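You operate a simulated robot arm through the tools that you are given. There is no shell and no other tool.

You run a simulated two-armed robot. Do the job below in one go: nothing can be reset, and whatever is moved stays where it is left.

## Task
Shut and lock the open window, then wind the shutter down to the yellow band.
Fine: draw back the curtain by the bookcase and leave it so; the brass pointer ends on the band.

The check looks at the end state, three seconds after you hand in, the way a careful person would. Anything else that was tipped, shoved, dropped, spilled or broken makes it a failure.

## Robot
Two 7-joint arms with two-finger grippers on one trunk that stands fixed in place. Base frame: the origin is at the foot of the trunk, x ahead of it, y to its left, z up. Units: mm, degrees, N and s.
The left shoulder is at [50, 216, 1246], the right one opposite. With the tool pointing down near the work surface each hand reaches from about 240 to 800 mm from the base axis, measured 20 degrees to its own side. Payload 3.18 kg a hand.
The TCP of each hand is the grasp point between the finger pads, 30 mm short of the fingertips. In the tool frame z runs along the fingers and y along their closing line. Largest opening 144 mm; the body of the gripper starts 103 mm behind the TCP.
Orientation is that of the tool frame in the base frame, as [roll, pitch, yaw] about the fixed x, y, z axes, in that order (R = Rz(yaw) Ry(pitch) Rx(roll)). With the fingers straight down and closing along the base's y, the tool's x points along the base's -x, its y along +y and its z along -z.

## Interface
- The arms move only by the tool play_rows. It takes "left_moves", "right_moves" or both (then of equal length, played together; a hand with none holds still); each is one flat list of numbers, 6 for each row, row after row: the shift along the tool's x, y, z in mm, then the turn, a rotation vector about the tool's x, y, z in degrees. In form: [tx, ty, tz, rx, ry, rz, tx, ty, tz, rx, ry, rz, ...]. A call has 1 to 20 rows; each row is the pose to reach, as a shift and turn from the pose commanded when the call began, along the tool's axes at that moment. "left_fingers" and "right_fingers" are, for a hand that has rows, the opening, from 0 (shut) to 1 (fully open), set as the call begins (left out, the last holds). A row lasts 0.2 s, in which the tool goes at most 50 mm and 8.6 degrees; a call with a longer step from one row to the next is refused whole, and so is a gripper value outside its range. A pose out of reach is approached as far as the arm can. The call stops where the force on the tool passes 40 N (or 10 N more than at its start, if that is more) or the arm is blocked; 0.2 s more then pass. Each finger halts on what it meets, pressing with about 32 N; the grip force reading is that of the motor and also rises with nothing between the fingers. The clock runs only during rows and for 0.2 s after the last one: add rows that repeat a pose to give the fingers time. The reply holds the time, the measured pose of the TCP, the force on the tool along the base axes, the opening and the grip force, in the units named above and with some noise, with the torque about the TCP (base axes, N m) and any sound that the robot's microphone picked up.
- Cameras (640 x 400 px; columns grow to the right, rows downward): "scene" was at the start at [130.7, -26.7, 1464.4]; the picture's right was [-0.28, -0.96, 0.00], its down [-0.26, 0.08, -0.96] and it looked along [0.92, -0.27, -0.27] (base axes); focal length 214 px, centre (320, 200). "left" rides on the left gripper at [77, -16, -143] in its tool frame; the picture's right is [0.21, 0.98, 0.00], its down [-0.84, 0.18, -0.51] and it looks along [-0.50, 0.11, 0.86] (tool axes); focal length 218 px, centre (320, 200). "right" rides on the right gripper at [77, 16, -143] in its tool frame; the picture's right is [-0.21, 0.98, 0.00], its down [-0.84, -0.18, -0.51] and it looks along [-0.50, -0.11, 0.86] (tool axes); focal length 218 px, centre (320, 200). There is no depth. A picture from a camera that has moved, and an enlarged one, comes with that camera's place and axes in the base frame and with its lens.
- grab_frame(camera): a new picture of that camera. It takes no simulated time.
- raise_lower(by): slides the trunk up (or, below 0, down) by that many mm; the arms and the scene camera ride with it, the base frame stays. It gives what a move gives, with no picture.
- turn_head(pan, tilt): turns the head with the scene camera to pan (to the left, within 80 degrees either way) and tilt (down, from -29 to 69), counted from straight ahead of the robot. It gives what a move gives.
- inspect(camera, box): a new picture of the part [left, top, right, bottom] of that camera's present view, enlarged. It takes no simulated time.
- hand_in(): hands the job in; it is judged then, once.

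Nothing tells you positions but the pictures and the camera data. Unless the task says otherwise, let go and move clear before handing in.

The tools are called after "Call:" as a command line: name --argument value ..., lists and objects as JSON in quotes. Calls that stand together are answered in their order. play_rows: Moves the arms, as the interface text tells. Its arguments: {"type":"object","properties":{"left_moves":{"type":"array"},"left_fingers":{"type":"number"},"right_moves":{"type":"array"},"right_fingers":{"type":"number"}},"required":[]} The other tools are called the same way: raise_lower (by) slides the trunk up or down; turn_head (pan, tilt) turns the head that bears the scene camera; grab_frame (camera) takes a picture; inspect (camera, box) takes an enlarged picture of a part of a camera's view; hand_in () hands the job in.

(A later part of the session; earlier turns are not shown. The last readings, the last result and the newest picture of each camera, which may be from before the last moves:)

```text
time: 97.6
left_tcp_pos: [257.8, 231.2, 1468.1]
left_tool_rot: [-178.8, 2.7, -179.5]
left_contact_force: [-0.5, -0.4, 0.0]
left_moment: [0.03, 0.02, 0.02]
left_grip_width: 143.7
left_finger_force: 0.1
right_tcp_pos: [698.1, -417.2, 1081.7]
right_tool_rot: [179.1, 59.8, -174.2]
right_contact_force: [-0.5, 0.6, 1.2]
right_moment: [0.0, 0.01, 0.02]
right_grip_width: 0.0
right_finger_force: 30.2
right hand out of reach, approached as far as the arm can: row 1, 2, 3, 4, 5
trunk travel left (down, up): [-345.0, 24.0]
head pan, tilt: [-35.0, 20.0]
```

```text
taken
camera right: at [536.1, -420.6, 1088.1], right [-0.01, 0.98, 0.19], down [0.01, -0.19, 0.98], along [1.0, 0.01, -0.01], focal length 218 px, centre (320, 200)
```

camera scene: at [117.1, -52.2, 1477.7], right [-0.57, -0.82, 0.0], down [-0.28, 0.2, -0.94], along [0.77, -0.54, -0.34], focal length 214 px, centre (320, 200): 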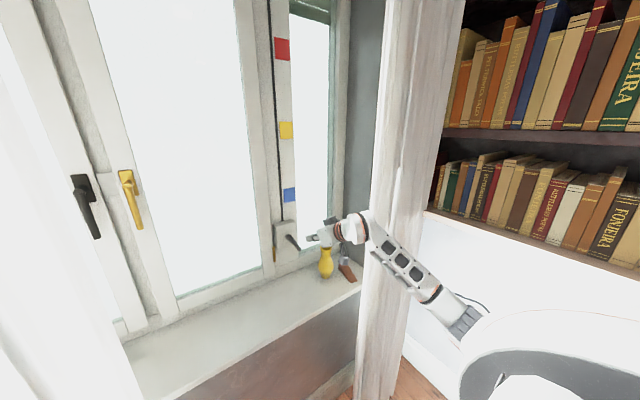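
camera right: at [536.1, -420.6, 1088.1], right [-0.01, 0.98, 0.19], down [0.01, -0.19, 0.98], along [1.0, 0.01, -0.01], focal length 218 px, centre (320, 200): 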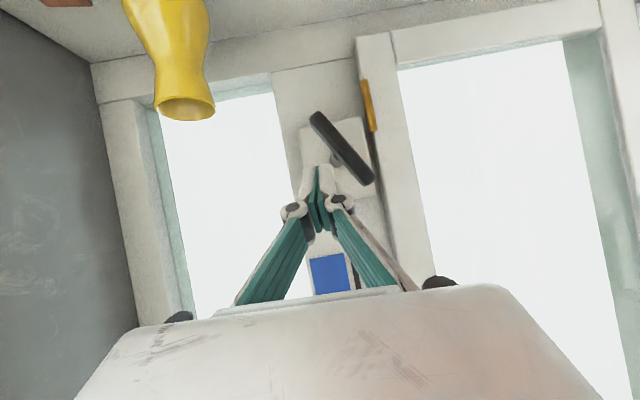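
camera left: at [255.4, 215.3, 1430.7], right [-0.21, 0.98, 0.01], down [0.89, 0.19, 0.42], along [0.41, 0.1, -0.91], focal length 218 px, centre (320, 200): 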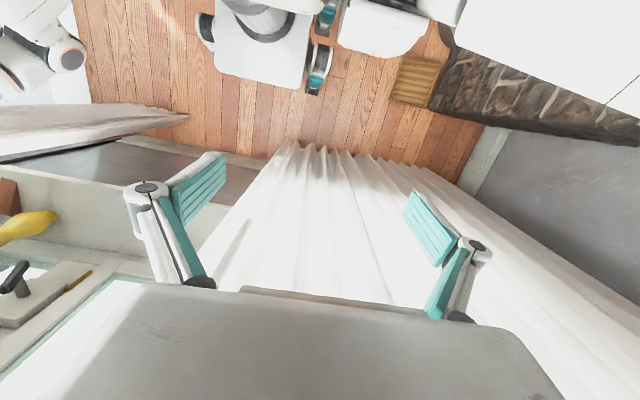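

The limiting joint is the forearm twist: bending the hand "down" relative to the forearm uses it up, while bending left or up frees it. I'll route via a left-pointing, level pose to get onto the free side.

Call:
play_rows --right_moves '[1.7, 14.8, 0.3, -4.1, -3.65, -1.15, 3.4, 29.6, 0.7, -8.1, -7.3, -2.3, 5, 44.3, 1, -12.2, -10.95, -3.45, 6.7, 59.1, 1.3, -16.3, -14.6, -4.6, 8.4, 73.9, 1.7, -20.3, -18.3, -5.75, 10, 88.7, 2, -24.4, -21.9, -6.9, 11.7, 103.4, 2.4, -28.4, -25.6, -8.05, 13.4, 118.2, 2.7, -32.5, -29.2, -9.2]'

Call:
raise_lower --by 24

Call:
grab_frame --camera "scene"

```text
time: 99.4
left_tcp_pos: [259.6, 231.0, 1467.7]
left_tool_rot: [-178.9, 2.7, -179.5]
left_contact_force: [-0.5, 0.6, 0.4]
left_moment: [-0.04, 0.03, -0.01]
left_grip_width: 143.7
left_finger_force: 0.1
right_tcp_pos: [686.6, -300.5, 1070.0]
right_tool_rot: [-97.1, 89.6, -58.5]
right_contact_force: [0.7, 0.6, -0.5]
right_moment: [-0.02, 0.01, -0.04]
right_grip_width: 0.1
right_finger_force: 30.7
trunk travel left (down, up): [-345.0, 24.0]
head pan, tilt: [-35.0, 20.0]
```

```text
time: 100.1
left_tcp_pos: [258.5, 230.5, 1491.8]
left_tool_rot: [-178.8, 2.7, -179.4]
left_contact_force: [0.4, 0.0, 0.2]
left_moment: [0.02, 0.0, -0.02]
left_grip_width: 143.9
left_finger_force: 0.0
right_tcp_pos: [684.7, -299.3, 1093.8]
right_tool_rot: [-106.8, 89.5, -68.2]
right_contact_force: [0.9, -0.2, 0.7]
right_moment: [-0.01, -0.04, 0.02]
right_grip_width: 0.1
right_finger_force: 30.7
trunk travel left (down, up): [-369.0, 0.0]
head pan, tilt: [-35.0, 20.0]
```

```text
taken
camera scene: at [118.1, -53.8, 1500.7], right [-0.57, -0.82, 0.0], down [-0.28, 0.2, -0.94], along [0.77, -0.54, -0.34], focal length 214 px, centre (320, 200)
```

scene: 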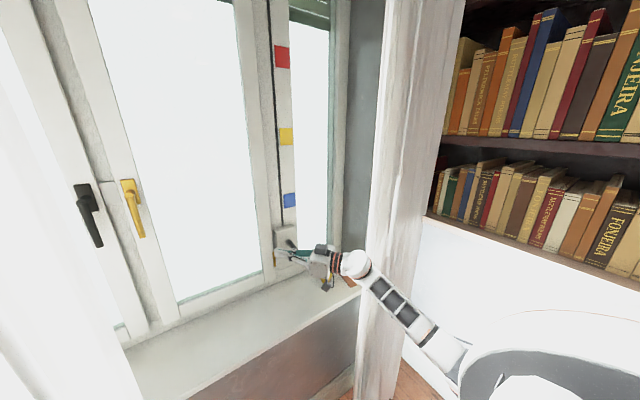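

That worked without any limit. Now I'll turn the hand to point straight ahead while moving to the right-hand side of the crank.

Call:
play_rows --right_moves '[6.7, -12.6, -9.4, 5, 0, 0, 13.5, -25.2, -18.9, 10, 0, 0, 20.2, -37.9, -28.3, 15, 0, 0, 27, -50.5, -37.8, 20, 0, 0, 33.7, -63.1, -47.2, 25, 0, 0, 40.5, -75.7, -56.7, 30, 0, 0, 47.2, -88.4, -66.1, 35, 0, 0, 54, -101, -75.6, 40, 0, 0]'

Call:
grab_frame --camera "scene"

Call:
grab_frame --camera "right"

```text
time: 101.9
left_tcp_pos: [258.6, 232.9, 1491.6]
left_tool_rot: [-178.9, 2.7, -179.4]
left_contact_force: [0.2, 0.4, 1.2]
left_moment: [-0.01, -0.03, -0.01]
left_grip_width: 144.2
left_finger_force: 0.0
right_tcp_pos: [688.7, -421.9, 1042.9]
right_tool_rot: [-89.2, 88.3, -89.9]
right_contact_force: [0.3, 0.3, -0.2]
right_moment: [-0.02, -0.02, -0.03]
right_grip_width: 0.0
right_finger_force: 30.4
trunk travel left (down, up): [-369.0, 0.0]
head pan, tilt: [-35.0, 20.0]
```

```text
taken
camera scene: at [118.0, -53.3, 1500.7], right [-0.57, -0.82, 0.0], down [-0.28, 0.2, -0.94], along [0.77, -0.54, -0.34], focal length 214 px, centre (320, 200)
```

scene: 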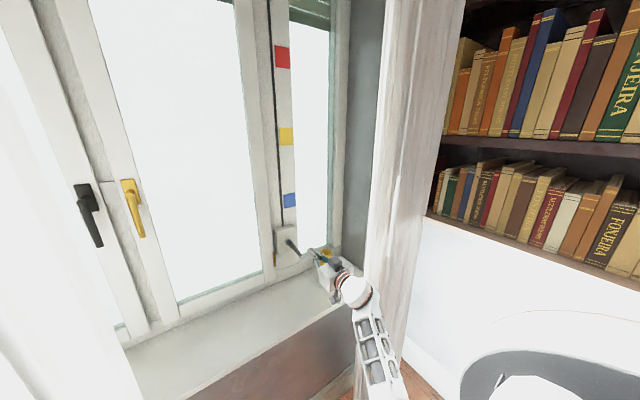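

```text
taken
camera right: at [546.7, -406.7, 965.4], right [0.01, 0.98, 0.18], down [-0.51, -0.15, 0.85], along [0.86, -0.1, 0.5], focal length 218 px, centre (320, 200)
```

right: 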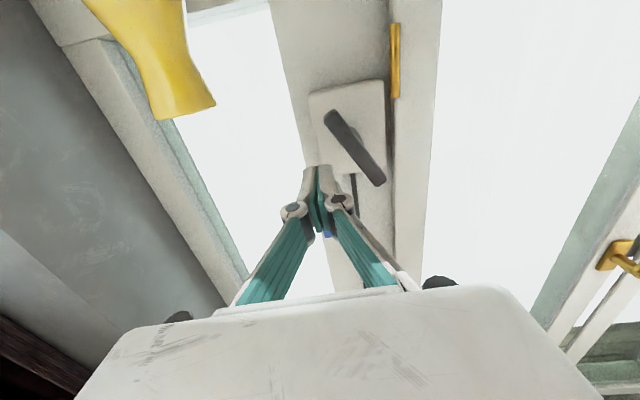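

The hand now points straight ahead just right of the crank, with no limits hit and the wrist clear of the curtain. I'll insert the closed fingertips beside the bar's lower arm.

Call:
play_rows --right_moves '[11.2, -5.7, 0, 0, 0, 0, 11.2, -5.4, 22, 0, 0, 0, 11.2, -5.2, 44, 0, 0, 0, 11.2, -4.9, 67, 0, 0, 0]'

Call:
turn_head --pan -28 --tilt 10

Call:
grab_frame --camera "scene"

Call:
grab_frame --camera "right"

```text
time: 102.6
left_tcp_pos: [258.7, 229.5, 1492.2]
left_tool_rot: [-178.9, 2.8, -179.4]
left_contact_force: [-0.4, 0.5, -0.3]
left_moment: [0.02, -0.03, 0.02]
left_grip_width: 144.2
left_finger_force: 0.1
right_tcp_pos: [736.2, -332.5, 1038.8]
right_tool_rot: [-89.0, 85.4, -80.6]
right_contact_force: [-0.5, 0.1, -0.4]
right_moment: [0.0, -0.03, 0.02]
right_grip_width: 0.0
right_finger_force: 30.9
trunk travel left (down, up): [-369.0, 0.0]
head pan, tilt: [-35.0, 20.0]
stopped in row 3 (right hand): the arm was blocked; the commanded pose is now the measured one
```

```text
time: 103.3
left_tcp_pos: [257.9, 231.7, 1491.5]
left_tool_rot: [-178.8, 2.7, -179.4]
left_contact_force: [0.5, 0.6, -0.8]
left_moment: [-0.05, 0.03, 0.0]
left_grip_width: 144.1
left_finger_force: 0.1
right_tcp_pos: [735.7, -330.7, 1038.1]
right_tool_rot: [-89.1, 85.4, -80.5]
right_contact_force: [0.0, -0.2, 0.3]
right_moment: [0.0, 0.0, -0.01]
right_grip_width: 0.0
right_finger_force: 30.2
trunk travel left (down, up): [-369.0, 0.0]
head pan, tilt: [-28.0, 10.0]
```

```text
taken
camera scene: at [124.0, -43.5, 1516.9], right [-0.47, -0.88, 0.0], down [-0.15, 0.08, -0.98], along [0.87, -0.46, -0.17], focal length 214 px, centre (320, 200)
```

scene: 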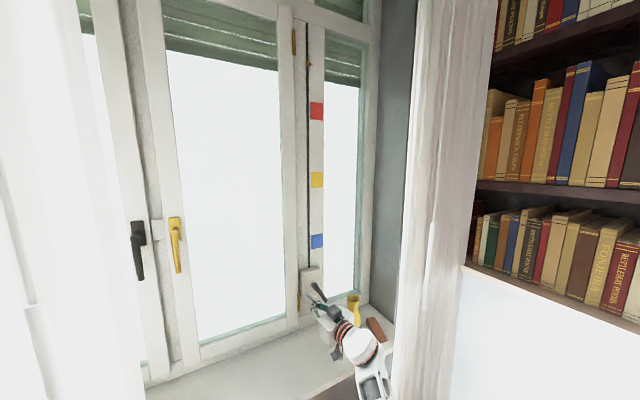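

```text
taken
camera right: at [594.0, -342.9, 961.2], right [-0.15, 0.98, 0.13], down [-0.49, -0.19, 0.85], along [0.86, 0.06, 0.5], focal length 218 px, centre (320, 200)
```

right: 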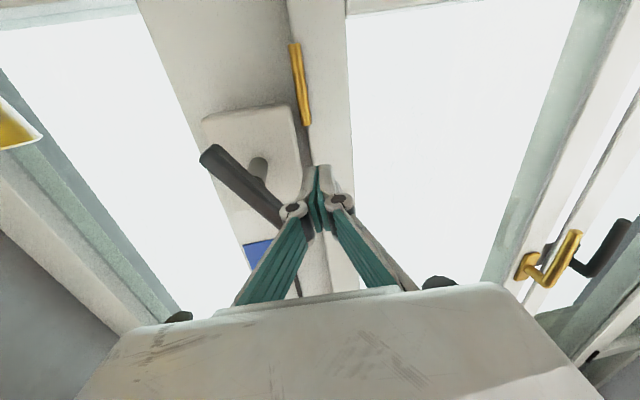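

The arm jumped sideways (near its wrist singularity) and stopped at y≈-332. I need to see whether the crank was moved and where things are.

Call:
inspect --camera "scene" --box '[270, 250, 400, 331]'

Call:
inspect --camera "scene" --box '[270, 20, 400, 101]'

Call:
inspect --camera "right" --box '[180, 90, 380, 215]'

```text
4.92 times, centred on (335, 290) of scene
camera zoom: at [124.0, -43.5, 1516.9], right [-0.47, -0.88, 0.0], down [-0.15, 0.08, -0.98], along [0.87, -0.46, -0.17], focal length 1056 px, centre (246, -246)
```

zoom: 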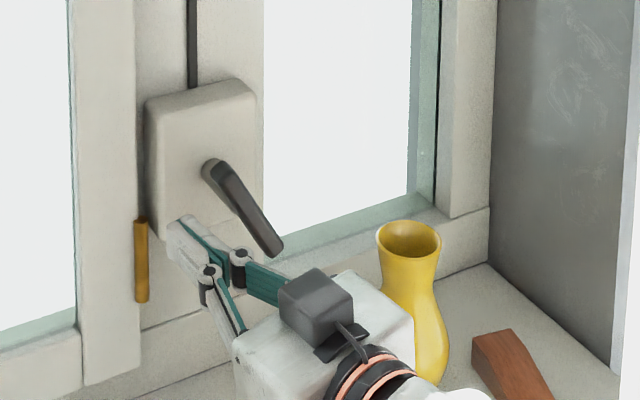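

```text
4.92 times, centred on (335, 60) of scene
camera zoom: at [124.0, -43.5, 1516.9], right [-0.47, -0.88, 0.0], down [-0.15, 0.08, -0.98], along [0.87, -0.46, -0.17], focal length 1056 px, centre (246, 887)
```

zoom: 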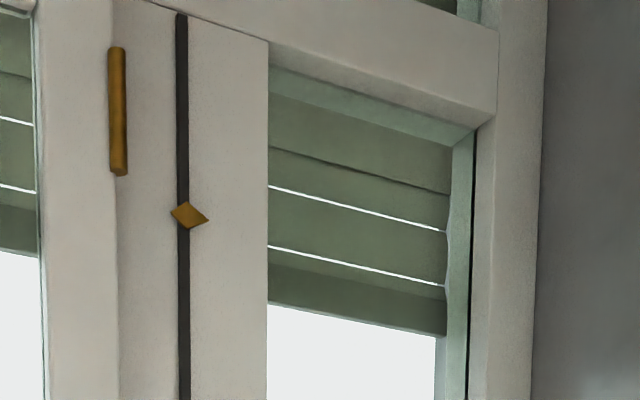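

```text
3.20 times, centred on (280, 152) of right
camera zoom: at [594.0, -342.9, 961.2], right [-0.15, 0.98, 0.13], down [-0.49, -0.19, 0.85], along [0.86, 0.06, 0.5], focal length 698 px, centre (448, 352)
```

zoom: 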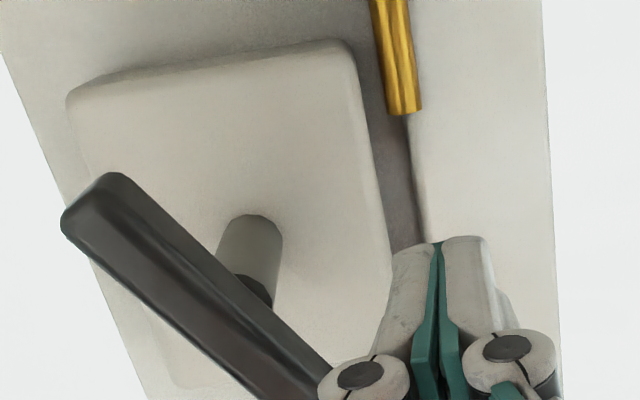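

The crank and pointer are unchanged; the hand now sits just left of the crank, which is a fine starting side. To get away from the singularity I'll tilt the fingers up about 15° and back off slightly.

Call:
play_rows --right_moves '[0, 0, -10, 0, 0, 0, -0.3, 3, -19, 1.4, -4.9, 1.4, -0.5, 6, -19, 2.8, -9.9, 2.7, -0.7, 7.9, -19, 4.2, -14.8, 4.1]'

Call:
grab_frame --camera "right"

Call:
grab_frame --camera "scene"

```text
time: 104.3
left_tcp_pos: [258.9, 230.9, 1492.1]
left_tool_rot: [-178.9, 2.7, -179.5]
left_contact_force: [0.5, 0.2, 0.1]
left_moment: [-0.01, 0.05, 0.0]
left_grip_width: 144.0
left_finger_force: 0.1
right_tcp_pos: [718.5, -348.9, 1049.0]
right_tool_rot: [-16.5, 74.2, -11.2]
right_contact_force: [-0.4, 0.3, -0.6]
right_moment: [0.0, 0.0, 0.05]
right_grip_width: 0.0
right_finger_force: 31.0
trunk travel left (down, up): [-369.0, 0.0]
head pan, tilt: [-28.0, 10.0]
```

```text
taken
camera right: at [599.4, -351.5, 936.4], right [-0.13, 0.98, 0.13], down [-0.7, -0.18, 0.69], along [0.7, 0.0, 0.71], focal length 218 px, centre (320, 200)
```

right: 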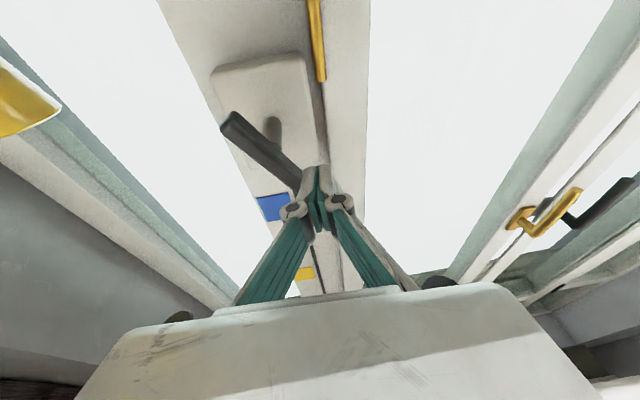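

```text
taken
camera scene: at [123.7, -44.1, 1517.0], right [-0.47, -0.88, 0.0], down [-0.15, 0.08, -0.98], along [0.87, -0.46, -0.17], focal length 214 px, centre (320, 200)
```

scene: 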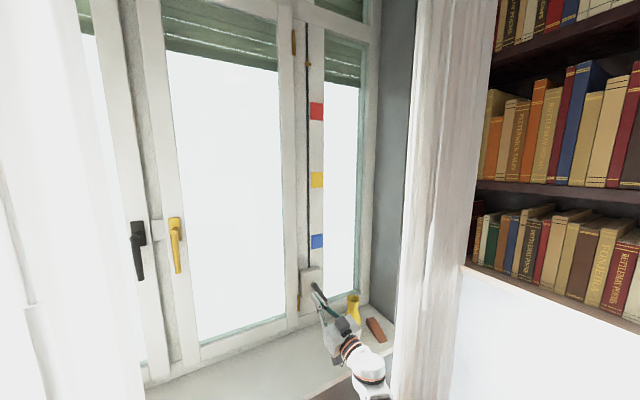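

I'll check that the arm is settled and holding where it reads before going in.

Call:
play_rows --right_moves '[0, 0, 0, 0, 0, 0, 0, 0, 0, 0, 0, 0]'

Call:
turn_head --pan -40 --tilt 35

Call:
grab_frame --camera "scene"

```text
time: 104.9
left_tcp_pos: [259.2, 231.6, 1492.3]
left_tool_rot: [-178.7, 2.8, -179.4]
left_contact_force: [0.1, 0.3, 0.1]
left_moment: [0.02, 0.03, -0.01]
left_grip_width: 143.6
left_finger_force: 0.0
right_tcp_pos: [717.2, -345.8, 1047.2]
right_tool_rot: [-16.1, 74.4, -10.8]
right_contact_force: [0.1, -0.3, 1.0]
right_moment: [-0.02, 0.01, 0.01]
right_grip_width: 0.0
right_finger_force: 30.5
trunk travel left (down, up): [-369.0, 0.0]
head pan, tilt: [-28.0, 10.0]
```

```text
time: 105.8
left_tcp_pos: [259.9, 230.9, 1491.8]
left_tool_rot: [-178.8, 2.7, -179.3]
left_contact_force: [-0.2, 0.5, -0.6]
left_moment: [-0.01, 0.0, -0.03]
left_grip_width: 143.9
left_finger_force: 0.0
right_tcp_pos: [716.8, -342.7, 1044.6]
right_tool_rot: [-15.7, 74.6, -10.3]
right_contact_force: [-0.2, 0.2, -0.4]
right_moment: [-0.01, 0.01, 0.01]
right_grip_width: 0.0
right_finger_force: 30.5
trunk travel left (down, up): [-369.0, 0.0]
head pan, tilt: [-40.0, 35.0]
```

```text
taken
camera scene: at [109.0, -56.8, 1476.9], right [-0.64, -0.77, 0.0], down [-0.44, 0.37, -0.82], along [0.63, -0.53, -0.57], focal length 214 px, centre (320, 200)
```

scene: 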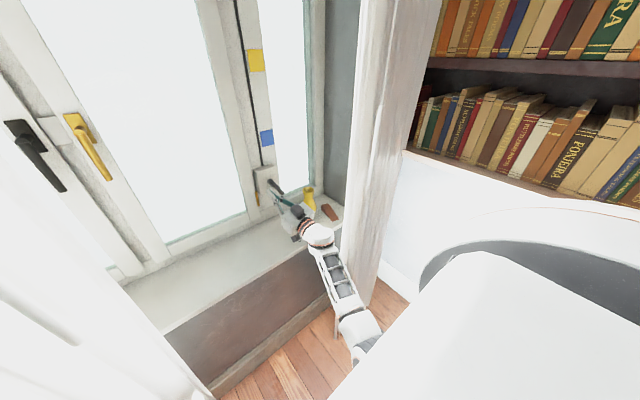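

The hand is still creeping toward its commanded place, so a joint is settling slowly. I'll let it settle for a few seconds.

Call:
play_rows --right_moves '[0, 0, 0, 0, 0, 0, 0, 0, 0, 0, 0, 0, 0, 0, 0, 0, 0, 0, 0, 0, 0, 0, 0, 0, 0, 0, 0, 0, 0, 0, 0, 0, 0, 0, 0, 0, 0, 0, 0, 0, 0, 0, 0, 0, 0, 0, 0, 0, 0, 0, 0, 0, 0, 0, 0, 0, 0, 0, 0, 0, 0, 0, 0, 0, 0, 0, 0, 0, 0, 0, 0, 0, 0, 0, 0, 0, 0, 0, 0, 0, 0, 0, 0, 0, 0, 0, 0, 0, 0, 0]'

Call:
inspect --camera "scene" --box '[220, 140, 420, 390]'

```text
time: 109.0
left_tcp_pos: [259.6, 231.5, 1491.5]
left_tool_rot: [-178.8, 2.7, -179.4]
left_contact_force: [0.1, 0.0, 0.2]
left_moment: [0.0, 0.02, 0.02]
left_grip_width: 144.0
left_finger_force: 0.1
right_tcp_pos: [715.7, -332.5, 1043.7]
right_tool_rot: [-14.7, 74.7, -8.5]
right_contact_force: [0.8, 0.0, -0.1]
right_moment: [0.0, -0.03, -0.03]
right_grip_width: 0.0
right_finger_force: 30.8
trunk travel left (down, up): [-369.0, 0.0]
head pan, tilt: [-40.0, 35.0]
```

```text
1.60 times, centred on (320, 265) of scene
camera zoom: at [109.0, -56.8, 1476.9], right [-0.64, -0.77, 0.0], down [-0.44, 0.37, -0.82], along [0.63, -0.53, -0.57], focal length 343 px, centre (320, 96)
```

zoom: 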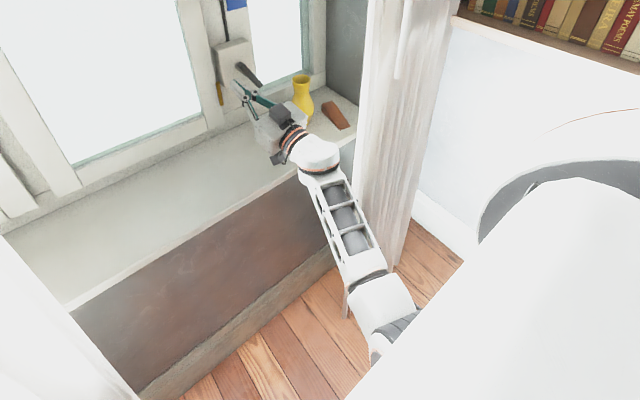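

The geometry now makes sense: at full trunk height the crank is at the limit of the arm's stretch, which caused the jump. I'll lift the hand clear and then lower the trunk about 100 mm, so a slightly up-tilted hand reaches the crank comfortably.

Call:
play_rows --right_moves '[-20, 5, -5, 0.7, -1, -0.2, -40, 10, -5, 1.4, -2, -0.4, -60, 15, -3, 2.2, -3, -0.5, -80, 20, 0, 2.9, -4, -0.7, -100.6, 26, 2.9, 3.6, -5, -0.9]'

Call:
raise_lower --by -100

Call:
grab_frame --camera "scene"

```text
time: 110.3
left_tcp_pos: [259.2, 230.8, 1491.8]
left_tool_rot: [-178.9, 2.8, -179.4]
left_contact_force: [-0.3, 0.3, 0.1]
left_moment: [-0.03, 0.03, -0.02]
left_grip_width: 144.2
left_finger_force: 0.1
right_tcp_pos: [694.7, -297.1, 1145.4]
right_tool_rot: [-24.0, 68.0, -18.7]
right_contact_force: [0.3, -0.3, 0.4]
right_moment: [0.03, 0.03, 0.0]
right_grip_width: 0.1
right_finger_force: 30.6
trunk travel left (down, up): [-369.0, 0.0]
head pan, tilt: [-40.0, 35.0]
stopped in row 5 (right hand): the arm was blocked; the commanded pose is now the measured one
```

```text
time: 111.4
left_tcp_pos: [262.5, 230.2, 1401.9]
left_tool_rot: [-178.8, 2.4, -179.4]
left_contact_force: [0.0, -0.2, -0.2]
left_moment: [0.03, 0.0, -0.02]
left_grip_width: 143.9
left_finger_force: 0.0
right_tcp_pos: [695.4, -234.5, 1066.3]
right_tool_rot: [-39.8, 64.1, -26.0]
right_contact_force: [-0.1, 0.3, 0.3]
right_moment: [-0.03, 0.01, -0.04]
right_grip_width: 0.1
right_finger_force: 30.5
trunk travel left (down, up): [-283.0, 87.0]
head pan, tilt: [-40.0, 35.0]
stopped: the arm was blocked; the commanded pose is now the measured one
```

```text
taken
camera scene: at [116.9, -56.9, 1390.0], right [-0.64, -0.77, 0.0], down [-0.44, 0.37, -0.82], along [0.63, -0.53, -0.57], focal length 214 px, centre (320, 200)
```

scene: 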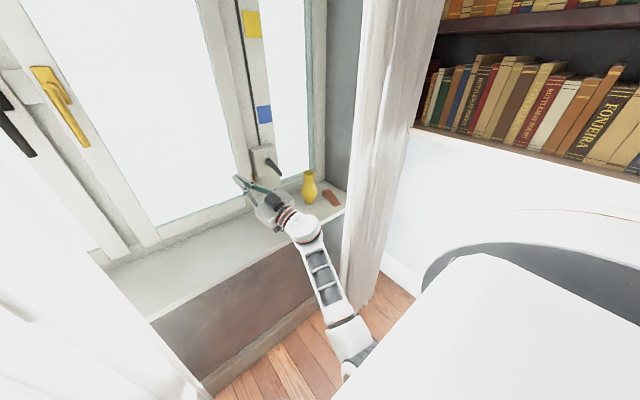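

The elbow seems to be jammed against the robot's own chest in this pose. I'll free it by pulling the hand back with a left-pointing orientation that carries the elbow outboard.

Call:
play_rows --right_moves '[-10.5, -11.9, -6.1, -3.3, 2, 3.5, -21, -23.7, -12.3, -6.6, 3.9, 7, -31.5, -35.6, -18.4, -10, 5.9, 10.5, -41.9, -47.4, -24.5, -13.3, 7.8, 13.9, -52.4, -59.3, -30.7, -16.6, 9.8, 17.4, -62.9, -71.1, -36.8, -19.9, 11.7, 20.9]'

Call:
grab_frame --camera "scene"

```text
time: 112.8
left_tcp_pos: [261.0, 230.9, 1403.0]
left_tool_rot: [-178.8, 2.4, -179.3]
left_contact_force: [0.4, 0.3, 0.0]
left_moment: [-0.01, 0.02, -0.02]
left_grip_width: 144.1
left_finger_force: 0.0
right_tcp_pos: [647.8, -302.9, 1131.8]
right_tool_rot: [4.7, 84.8, 39.7]
right_contact_force: [-0.1, 0.4, 0.0]
right_moment: [-0.03, 0.02, -0.03]
right_grip_width: 0.0
right_finger_force: 30.2
trunk travel left (down, up): [-283.0, 87.0]
head pan, tilt: [-40.0, 35.0]
```

```text
taken
camera scene: at [116.2, -57.2, 1390.6], right [-0.64, -0.77, 0.0], down [-0.44, 0.37, -0.82], along [0.63, -0.53, -0.57], focal length 214 px, centre (320, 200)
```

scene: 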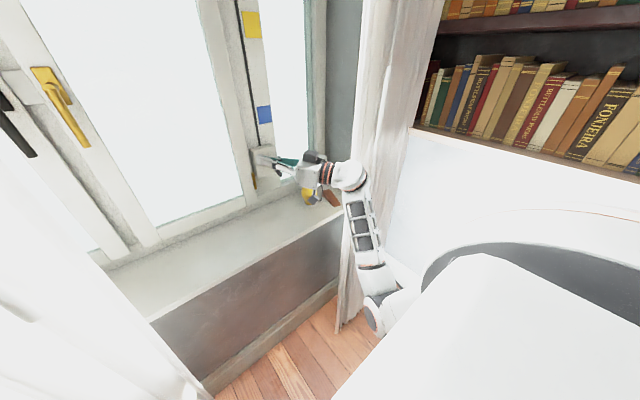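

The elbow is free and outboard now, pose reached exactly. Next I'll turn to nearly straight ahead with a slight up-tilt, in front of the crank.

Call:
play_rows --right_moves '[12.3, -15.8, -1.9, 4, -1.4, -0.6, 24.6, -31.6, -3.8, 7.9, -2.8, -1.2, 36.8, -47.4, -5.6, 11.9, -4.1, -1.8, 49.1, -63.2, -7.5, 15.8, -5.5, -2.4, 61.4, -79, -9.4, 19.8, -6.9, -3]'

Call:
grab_frame --camera "scene"

Call:
grab_frame --camera "right"

```text
time: 114.0
left_tcp_pos: [262.8, 230.0, 1403.2]
left_tool_rot: [-178.9, 2.4, -179.3]
left_contact_force: [-0.8, -0.4, -0.1]
left_moment: [0.02, 0.02, 0.03]
left_grip_width: 143.8
left_finger_force: 0.0
right_tcp_pos: [692.6, -367.1, 1071.2]
right_tool_rot: [-5.4, 78.2, 9.8]
right_contact_force: [0.9, 0.4, 0.1]
right_moment: [0.01, -0.02, 0.06]
right_grip_width: 0.3
right_finger_force: 30.8
trunk travel left (down, up): [-283.0, 87.0]
head pan, tilt: [-40.0, 35.0]
```

```text
taken
camera scene: at [116.6, -57.1, 1390.6], right [-0.64, -0.77, 0.0], down [-0.44, 0.37, -0.82], along [0.63, -0.53, -0.57], focal length 214 px, centre (320, 200)
```

scene: 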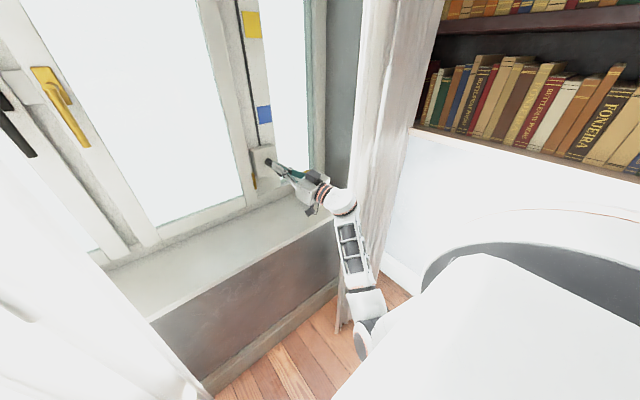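

```text
taken
camera right: at [569.4, -386.3, 966.5], right [-0.3, 0.94, 0.19], down [-0.6, -0.33, 0.72], along [0.74, 0.1, 0.66], focal length 218 px, centre (320, 200)
```

right: 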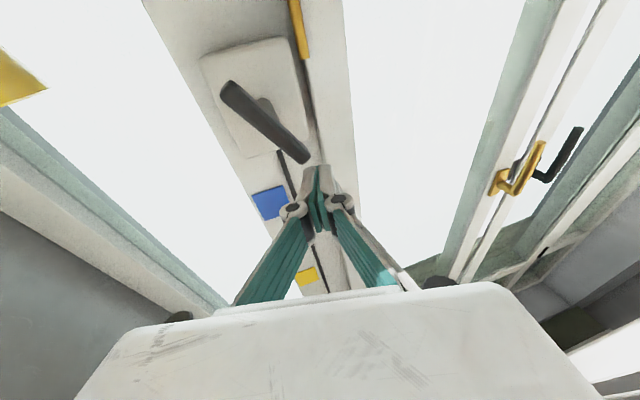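

Good, no jumps and the elbow is outboard. I'll now slide the closed fingertips in just left of the crank's hub, clear of the bar, a bit shallower this time.

Call:
play_rows --right_moves '[18.3, 11, 3, 3, 0, -0.6, 36.6, 22, 6.1, 5.9, 0, -1.2, 39.6, 18.1, 20.2, 5.9, 0, -1.2, 42.6, 14.2, 34.4, 5.9, 0, -1.2, 45.7, 10.3, 48.6, 5.9, 0, -1.2]'

Call:
grab_frame --camera "right"

Call:
turn_head --pan -28 --tilt 5

Call:
grab_frame --camera "scene"

```text
time: 114.7
left_tcp_pos: [260.6, 231.1, 1404.1]
left_tool_rot: [-178.8, 2.3, -179.3]
left_contact_force: [0.3, -0.4, 0.5]
left_moment: [-0.03, 0.0, -0.02]
left_grip_width: 144.1
left_finger_force: 0.0
right_tcp_pos: [702.6, -388.1, 1052.7]
right_tool_rot: [-40.2, 75.6, -32.2]
right_contact_force: [0.0, -0.5, 0.2]
right_moment: [-0.01, 0.01, 0.0]
right_grip_width: 0.0
right_finger_force: 31.1
trunk travel left (down, up): [-283.0, 87.0]
head pan, tilt: [-40.0, 35.0]
stopped in row 3 (right hand): the arm was blocked; the commanded pose is now the measured one
```

```text
taken
camera right: at [577.0, -405.2, 948.3], right [-0.17, 0.99, 0.05], down [-0.65, -0.14, 0.75], along [0.74, 0.09, 0.66], focal length 218 px, centre (320, 200)
```

right: 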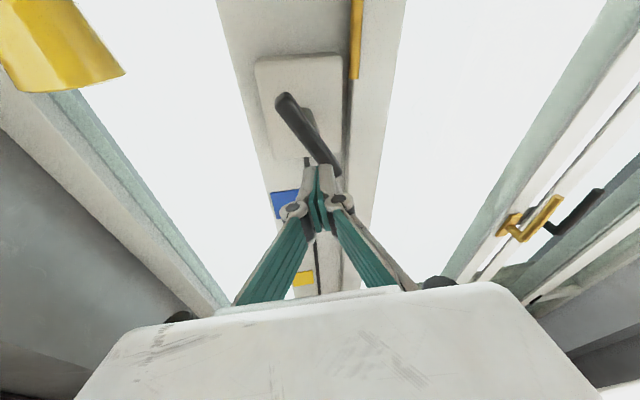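

```text
time: 115.6
left_tcp_pos: [262.7, 232.3, 1404.3]
left_tool_rot: [-178.9, 2.5, -179.4]
left_contact_force: [0.0, -0.4, 0.3]
left_moment: [0.0, 0.0, 0.01]
left_grip_width: 144.1
left_finger_force: 0.1
right_tcp_pos: [700.4, -389.6, 1052.5]
right_tool_rot: [-39.8, 75.6, -31.8]
right_contact_force: [1.1, -0.5, 0.2]
right_moment: [-0.01, 0.02, -0.01]
right_grip_width: 0.1
right_finger_force: 30.9
trunk travel left (down, up): [-283.0, 87.0]
head pan, tilt: [-28.0, 5.0]
```

```text
taken
camera scene: at [130.0, -43.4, 1438.8], right [-0.47, -0.88, 0.0], down [-0.08, 0.04, -1.0], along [0.88, -0.47, -0.09], focal length 214 px, centre (320, 200)
```

scene: 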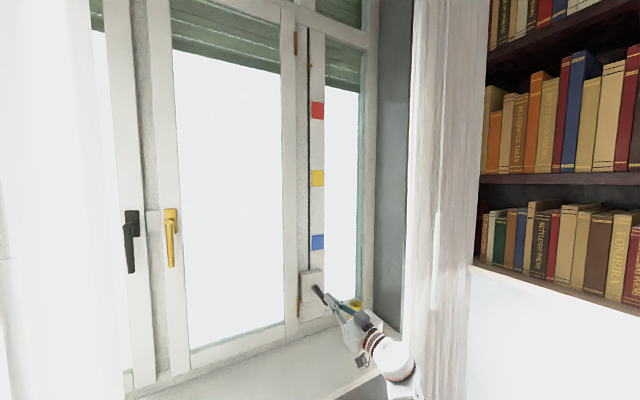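

Blocked again with no tool force, so I suspect the elbow is touching the robot's own body. I'll look at it from the left hand's camera and the head.

Call:
grab_frame --camera "left"

Call:
turn_head --pan -45 --tilt 60

Call:
grab_frame --camera "scene"

Call:
turn_head --pan -10 --tilt 60

Call:
grab_frame --camera "scene"

```text
taken
camera left: at [179.7, 216.5, 1543.1], right [-0.22, 0.98, -0.03], down [0.82, 0.2, 0.54], along [0.53, 0.09, -0.84], focal length 218 px, centre (320, 200)
```

left: 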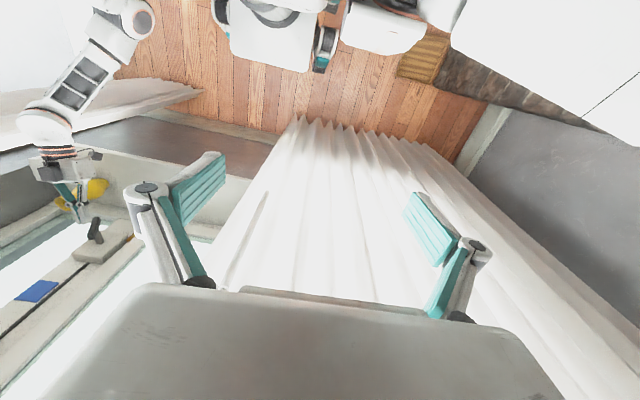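

```text
time: 116.8
left_tcp_pos: [260.4, 232.1, 1404.2]
left_tool_rot: [-178.7, 2.4, -179.4]
left_contact_force: [-0.1, 0.8, 0.2]
left_moment: [0.02, -0.01, -0.03]
left_grip_width: 144.1
left_finger_force: 0.0
right_tcp_pos: [699.9, -389.0, 1052.8]
right_tool_rot: [-40.0, 75.6, -31.8]
right_contact_force: [0.1, 0.3, -0.1]
right_moment: [-0.01, 0.0, 0.0]
right_grip_width: 0.0
right_finger_force: 30.4
trunk travel left (down, up): [-283.0, 87.0]
head pan, tilt: [-45.0, 60.0]
```

```text
taken
camera scene: at [96.1, -47.4, 1356.4], right [-0.71, -0.71, 0.0], down [-0.61, 0.61, -0.5], along [0.35, -0.35, -0.87], focal length 214 px, centre (320, 200)
```

scene: 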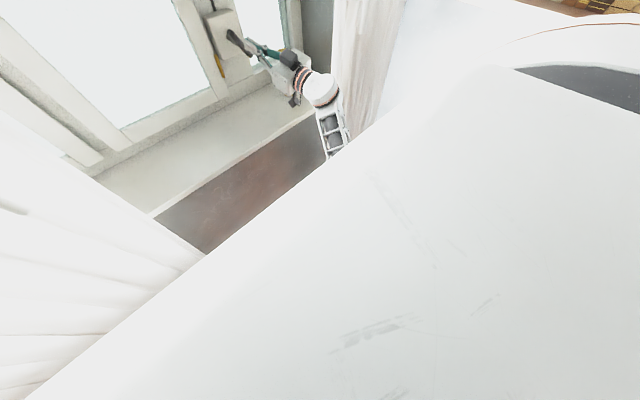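

```text
time: 117.8
left_tcp_pos: [261.7, 231.3, 1403.6]
left_tool_rot: [-178.8, 2.4, -179.4]
left_contact_force: [-0.3, -0.2, -1.1]
left_moment: [0.01, 0.01, -0.02]
left_grip_width: 143.9
left_finger_force: 0.0
right_tcp_pos: [701.1, -388.2, 1052.1]
right_tool_rot: [-39.9, 75.6, -31.8]
right_contact_force: [-0.4, 0.4, -0.3]
right_moment: [-0.02, 0.01, 0.0]
right_grip_width: 0.0
right_finger_force: 30.8
trunk travel left (down, up): [-283.0, 87.0]
head pan, tilt: [-10.0, 60.0]
```

```text
taken
camera scene: at [114.6, -11.9, 1356.3], right [-0.17, -0.98, 0.0], down [-0.85, 0.15, -0.5], along [0.49, -0.09, -0.87], focal length 214 px, centre (320, 200)
```

scene: 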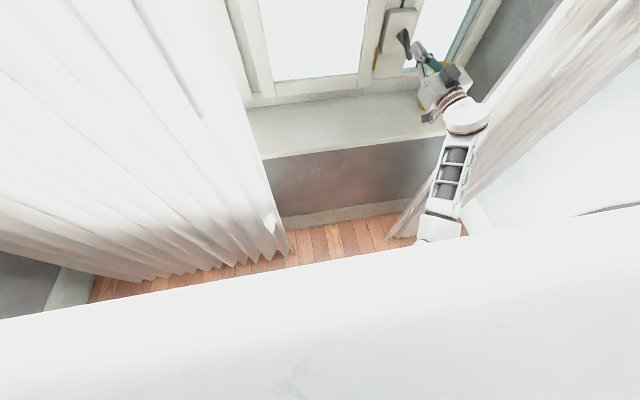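

The elbow has swung in to y≈-223 against the body. The earlier lower-trunk posture kept it out, so I'll back off to the left-pointing pose, lower the trunk, and re-approach with a slight up-tilt.

Call:
play_rows --right_moves '[-10, 5, -10, -4, 1, 2, -22, 15, -18, -8.5, 2, 4, -34, 28, -26, -13, 3, 6, -46, 42, -33, -17.5, 4, 8, -58, 56, -40, -22, 5, 9, -70, 70, -46, -25, 6, 9]'

Call:
raise_lower --by -87

Call:
grab_frame --camera "left"

Call:
turn_head --pan -40 --tilt 35

Call:
grab_frame --camera "scene"

```text
time: 119.2
left_tcp_pos: [260.4, 230.9, 1403.4]
left_tool_rot: [-178.8, 2.3, -179.3]
left_contact_force: [-0.6, 1.2, 0.1]
left_moment: [-0.02, 0.02, -0.01]
left_grip_width: 143.9
left_finger_force: 0.1
right_tcp_pos: [633.0, -318.3, 1099.8]
right_tool_rot: [-51.3, 86.4, -17.9]
right_contact_force: [-0.4, 0.3, 0.4]
right_moment: [-0.01, -0.02, 0.01]
right_grip_width: 0.0
right_finger_force: 30.3
trunk travel left (down, up): [-283.0, 87.0]
head pan, tilt: [-10.0, 60.0]
```

```text
time: 120.5
left_tcp_pos: [260.5, 230.6, 1319.0]
left_tool_rot: [-178.9, 2.6, -179.3]
left_contact_force: [0.0, 0.2, 0.4]
left_moment: [0.02, -0.09, -0.02]
left_grip_width: 143.8
left_finger_force: 0.0
right_tcp_pos: [632.6, -318.0, 1015.6]
right_tool_rot: [-51.0, 86.2, -18.0]
right_contact_force: [0.3, -0.3, -0.4]
right_moment: [-0.02, 0.03, -0.06]
right_grip_width: 0.0
right_finger_force: 30.9
trunk travel left (down, up): [-196.0, 174.0]
head pan, tilt: [-10.0, 60.0]
```

```text
taken
camera left: at [177.6, 216.6, 1456.7], right [-0.22, 0.98, -0.03], down [0.82, 0.2, 0.54], along [0.53, 0.09, -0.84], focal length 218 px, centre (320, 200)
```

left: 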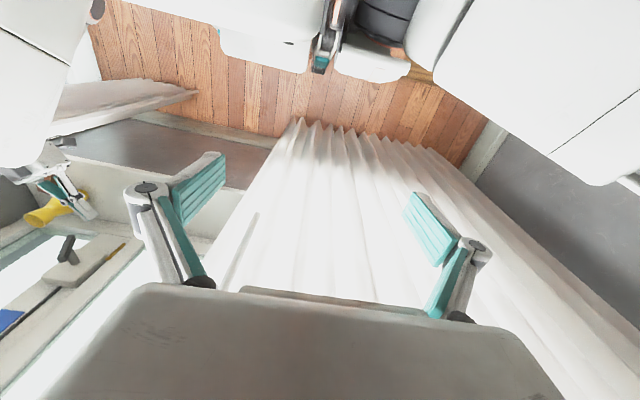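

```text
time: 121.4
left_tcp_pos: [261.7, 230.4, 1316.5]
left_tool_rot: [-178.7, 2.5, -179.4]
left_contact_force: [-1.2, -0.2, -0.2]
left_moment: [0.0, -0.02, -0.01]
left_grip_width: 143.7
left_finger_force: 0.0
right_tcp_pos: [632.5, -319.6, 1013.1]
right_tool_rot: [-51.6, 86.3, -18.3]
right_contact_force: [0.2, 0.4, -0.2]
right_moment: [0.03, -0.01, -0.01]
right_grip_width: 0.1
right_finger_force: 30.8
trunk travel left (down, up): [-196.0, 174.0]
head pan, tilt: [-40.0, 35.0]
```

```text
taken
camera scene: at [167.4, -56.8, 1300.3], right [-0.64, -0.77, 0.0], down [-0.44, 0.37, -0.82], along [0.63, -0.53, -0.57], focal length 214 px, centre (320, 200)
```

scene: 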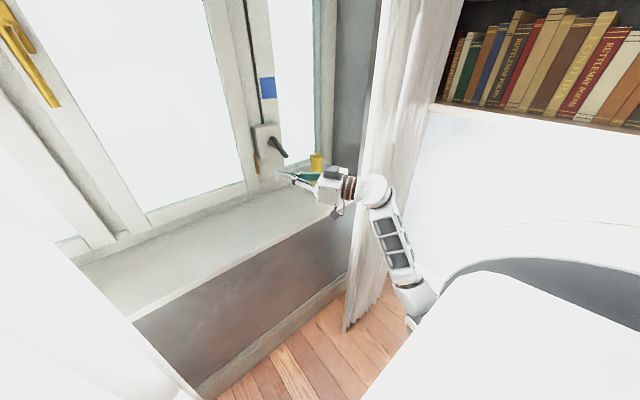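

The elbow is outboard now (y≈-345). I'll re-approach the front of the crank at this trunk height, nearly straight ahead with 10° up-tilt.

Call:
play_rows --right_moves '[-5.4, -13.3, 3.2, 3.2, -1.2, 0.1, -10.8, -26.6, 6.3, 6.5, -2.4, 0.3, -16.2, -39.9, 9.5, 9.7, -3.6, 0.4, -21.5, -53.1, 12.7, 12.9, -4.7, 0.5, -26.9, -66.4, 15.8, 16.2, -5.9, 0.7, -32.3, -79.7, 19, 19.4, -7.1, 0.8]'

Call:
grab_frame --camera "scene"

Call:
grab_frame --camera "right"

```text
time: 122.8
left_tcp_pos: [262.4, 231.0, 1316.7]
left_tool_rot: [-178.8, 2.4, -179.4]
left_contact_force: [0.5, -0.2, -0.9]
left_moment: [0.0, -0.04, -0.02]
left_grip_width: 144.0
left_finger_force: 0.2
right_tcp_pos: [690.0, -375.3, 1050.5]
right_tool_rot: [0.0, 80.1, 13.9]
right_contact_force: [-0.1, 0.0, 0.2]
right_moment: [-0.01, 0.01, 0.03]
right_grip_width: 0.2
right_finger_force: 31.1
trunk travel left (down, up): [-196.0, 174.0]
head pan, tilt: [-40.0, 35.0]
```

```text
taken
camera scene: at [167.4, -56.6, 1300.3], right [-0.64, -0.77, 0.0], down [-0.44, 0.37, -0.82], along [0.63, -0.53, -0.57], focal length 214 px, centre (320, 200)
```

scene: 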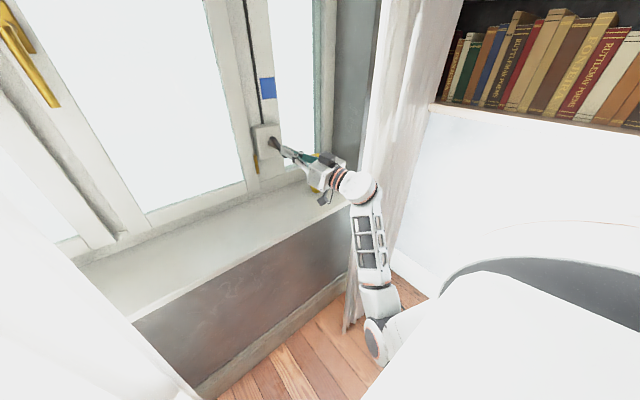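

```text
taken
camera right: at [562.2, -390.3, 950.0], right [-0.27, 0.94, 0.21], down [-0.58, -0.33, 0.74], along [0.77, 0.08, 0.64], focal length 218 px, centre (320, 200)
```

right: 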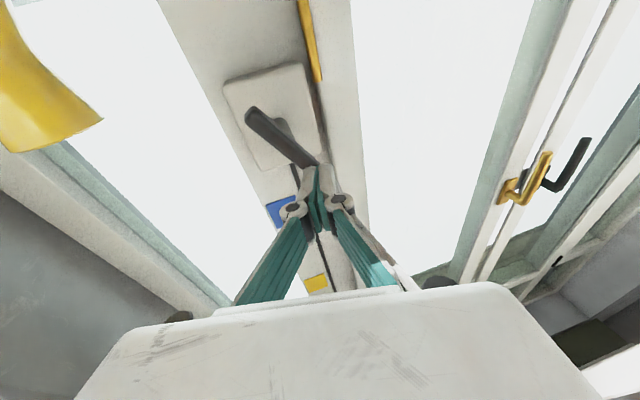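

Reached exactly. To take load off the forearm twist I'll tilt the fingers up to 25° and line up just left of the crank, moving slowly, still in front of the bar.

Call:
play_rows --right_moves '[4.3, 4.6, 2.2, 0, -2.5, 0, 8.6, 9.2, 4.3, 0, -5, 0, 12.9, 13.9, 6.5, 0, -7.5, 0, 17.1, 18.5, 8.7, 0, -10, 0, 21.4, 23.1, 10.8, 0, -12.5, 0, 25.7, 27.7, 13, 0, -15, 0]'

Call:
grab_frame --camera "scene"

Call:
grab_frame --camera "right"

```text
time: 124.4
left_tcp_pos: [261.5, 231.5, 1315.2]
left_tool_rot: [-178.8, 2.5, -179.4]
left_contact_force: [-1.0, 0.7, -0.3]
left_moment: [-0.01, 0.01, -0.02]
left_grip_width: 144.0
left_finger_force: 0.2
right_tcp_pos: [700.8, -364.2, 1046.3]
right_tool_rot: [-12.9, 64.5, 0.9]
right_contact_force: [0.0, 0.6, -0.1]
right_moment: [0.0, 0.01, -0.01]
right_grip_width: 0.0
right_finger_force: 30.8
trunk travel left (down, up): [-196.0, 174.0]
head pan, tilt: [-40.0, 35.0]
stopped in row 6 (right hand): the arm was blocked; the commanded pose is now the measured one
```

```text
taken
camera scene: at [167.2, -56.8, 1300.4], right [-0.64, -0.77, 0.0], down [-0.44, 0.37, -0.82], along [0.63, -0.53, -0.57], focal length 214 px, centre (320, 200)
```

scene: 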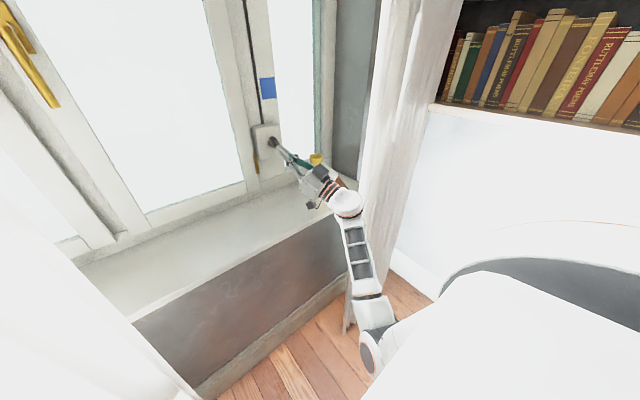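

```text
taken
camera right: at [605.3, -382.0, 916.2], right [-0.3, 0.95, 0.09], down [-0.77, -0.3, 0.56], along [0.56, 0.1, 0.82], focal length 218 px, centre (320, 200)
```

right: 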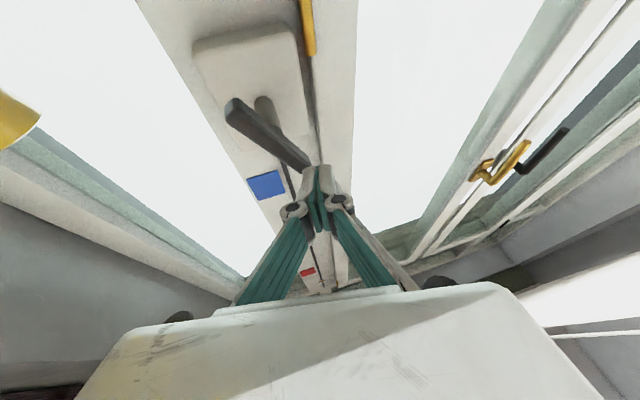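

The elbow again ran into its inboard stop when the hand went left and up-tilted. Working from the right side with a near-level hand keeps the elbow out, so I'll go back right and use up/down strokes on the crank's right-hand side.

Call:
play_rows --right_moves '[-4.5, -6.6, -1.6, 0.2, 3.5, 0.9, -8.9, -13.2, -3.1, 0.3, 7, 1.8, -13.4, -19.9, -4.7, 0.5, 10.5, 2.75, -17.8, -26.5, -6.2, 0.7, 13.9, 3.7, -22.3, -33.1, -7.8, 0.8, 17.4, 4.6, -26.7, -39.7, -9.3, 1, 20.9, 5.5]'

Call:
grab_frame --camera "scene"

Call:
grab_frame --camera "right"

```text
time: 125.8
left_tcp_pos: [261.9, 230.6, 1317.8]
left_tool_rot: [-178.8, 2.3, -179.3]
left_contact_force: [-0.3, -0.7, 0.2]
left_moment: [-0.01, -0.01, 0.0]
left_grip_width: 144.0
left_finger_force: 0.0
right_tcp_pos: [688.9, -405.3, 1069.3]
right_tool_rot: [3.7, 85.9, 16.6]
right_contact_force: [0.2, -0.4, 0.5]
right_moment: [-0.02, -0.02, 0.0]
right_grip_width: 0.0
right_finger_force: 30.4
trunk travel left (down, up): [-196.0, 174.0]
head pan, tilt: [-40.0, 35.0]
```

```text
taken
camera scene: at [167.2, -56.9, 1300.4], right [-0.64, -0.77, 0.0], down [-0.44, 0.37, -0.82], along [0.63, -0.53, -0.57], focal length 214 px, centre (320, 200)
```

scene: 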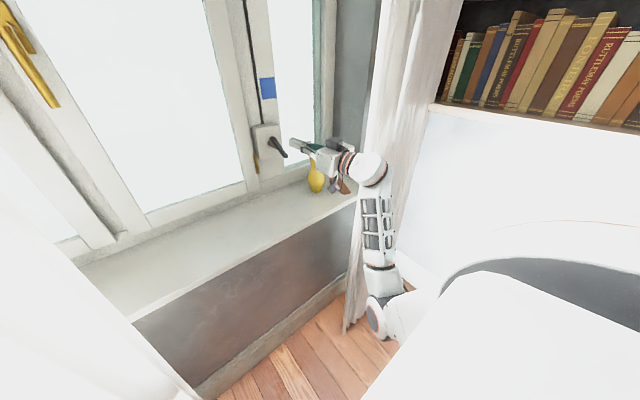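

```text
taken
camera right: at [552.0, -420.4, 983.4], right [-0.23, 0.95, 0.21], down [-0.51, -0.3, 0.8], along [0.83, 0.08, 0.55], focal length 218 px, centre (320, 200)
```

right: 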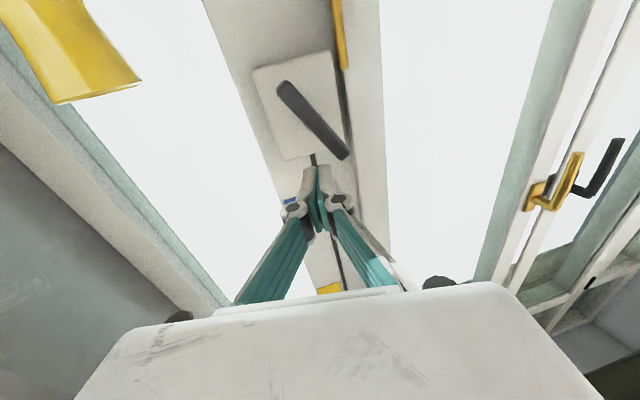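

Exactly reached, with the elbow out at about y=-300. I'll now insert the fingertips above-right of the hub, slowly, clear of the bar.

Call:
play_rows --right_moves '[-4, 0, 6, 1.5, 0, -0.1, -8.2, 0.4, 12, 3, 0, -0.2, -7.4, -2, 22.7, 3, 0, -0.2, -6.7, -4.5, 33.4, 3, 0, -0.2, -5.9, -7, 44.1, 3, 0, -0.2, -5.3, -9.2, 53.8, 3, 0, -0.2]'

Call:
grab_frame --camera "right"

Call:
inspect --camera "scene" --box '[220, 100, 420, 225]'

```text
time: 127.2
left_tcp_pos: [261.2, 231.7, 1316.8]
left_tool_rot: [-178.8, 2.3, -179.4]
left_contact_force: [0.5, 0.5, 0.6]
left_moment: [0.0, 0.01, -0.03]
left_grip_width: 143.8
left_finger_force: 0.1
right_tcp_pos: [744.8, -402.9, 1079.6]
right_tool_rot: [3.4, 86.0, 13.3]
right_contact_force: [0.9, 0.4, -0.2]
right_moment: [0.01, -0.01, 0.0]
right_grip_width: 0.1
right_finger_force: 30.6
trunk travel left (down, up): [-196.0, 174.0]
head pan, tilt: [-40.0, 35.0]
```

```text
taken
camera right: at [606.4, -410.3, 992.1], right [-0.18, 0.96, 0.21], down [-0.53, -0.28, 0.8], along [0.83, 0.03, 0.55], focal length 218 px, centre (320, 200)
```

right: 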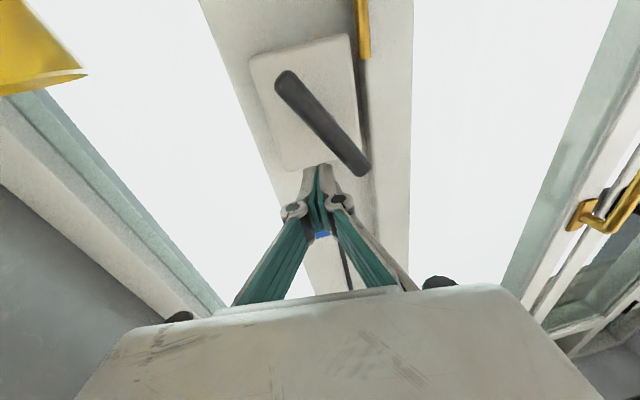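

```text
3.20 times, centred on (320, 162) of scene
camera zoom: at [167.4, -56.8, 1300.3], right [-0.64, -0.77, 0.0], down [-0.44, 0.37, -0.82], along [0.63, -0.53, -0.57], focal length 686 px, centre (320, 320)
```

zoom: 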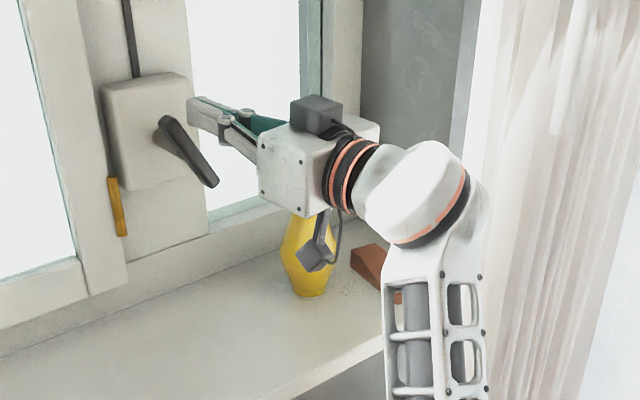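

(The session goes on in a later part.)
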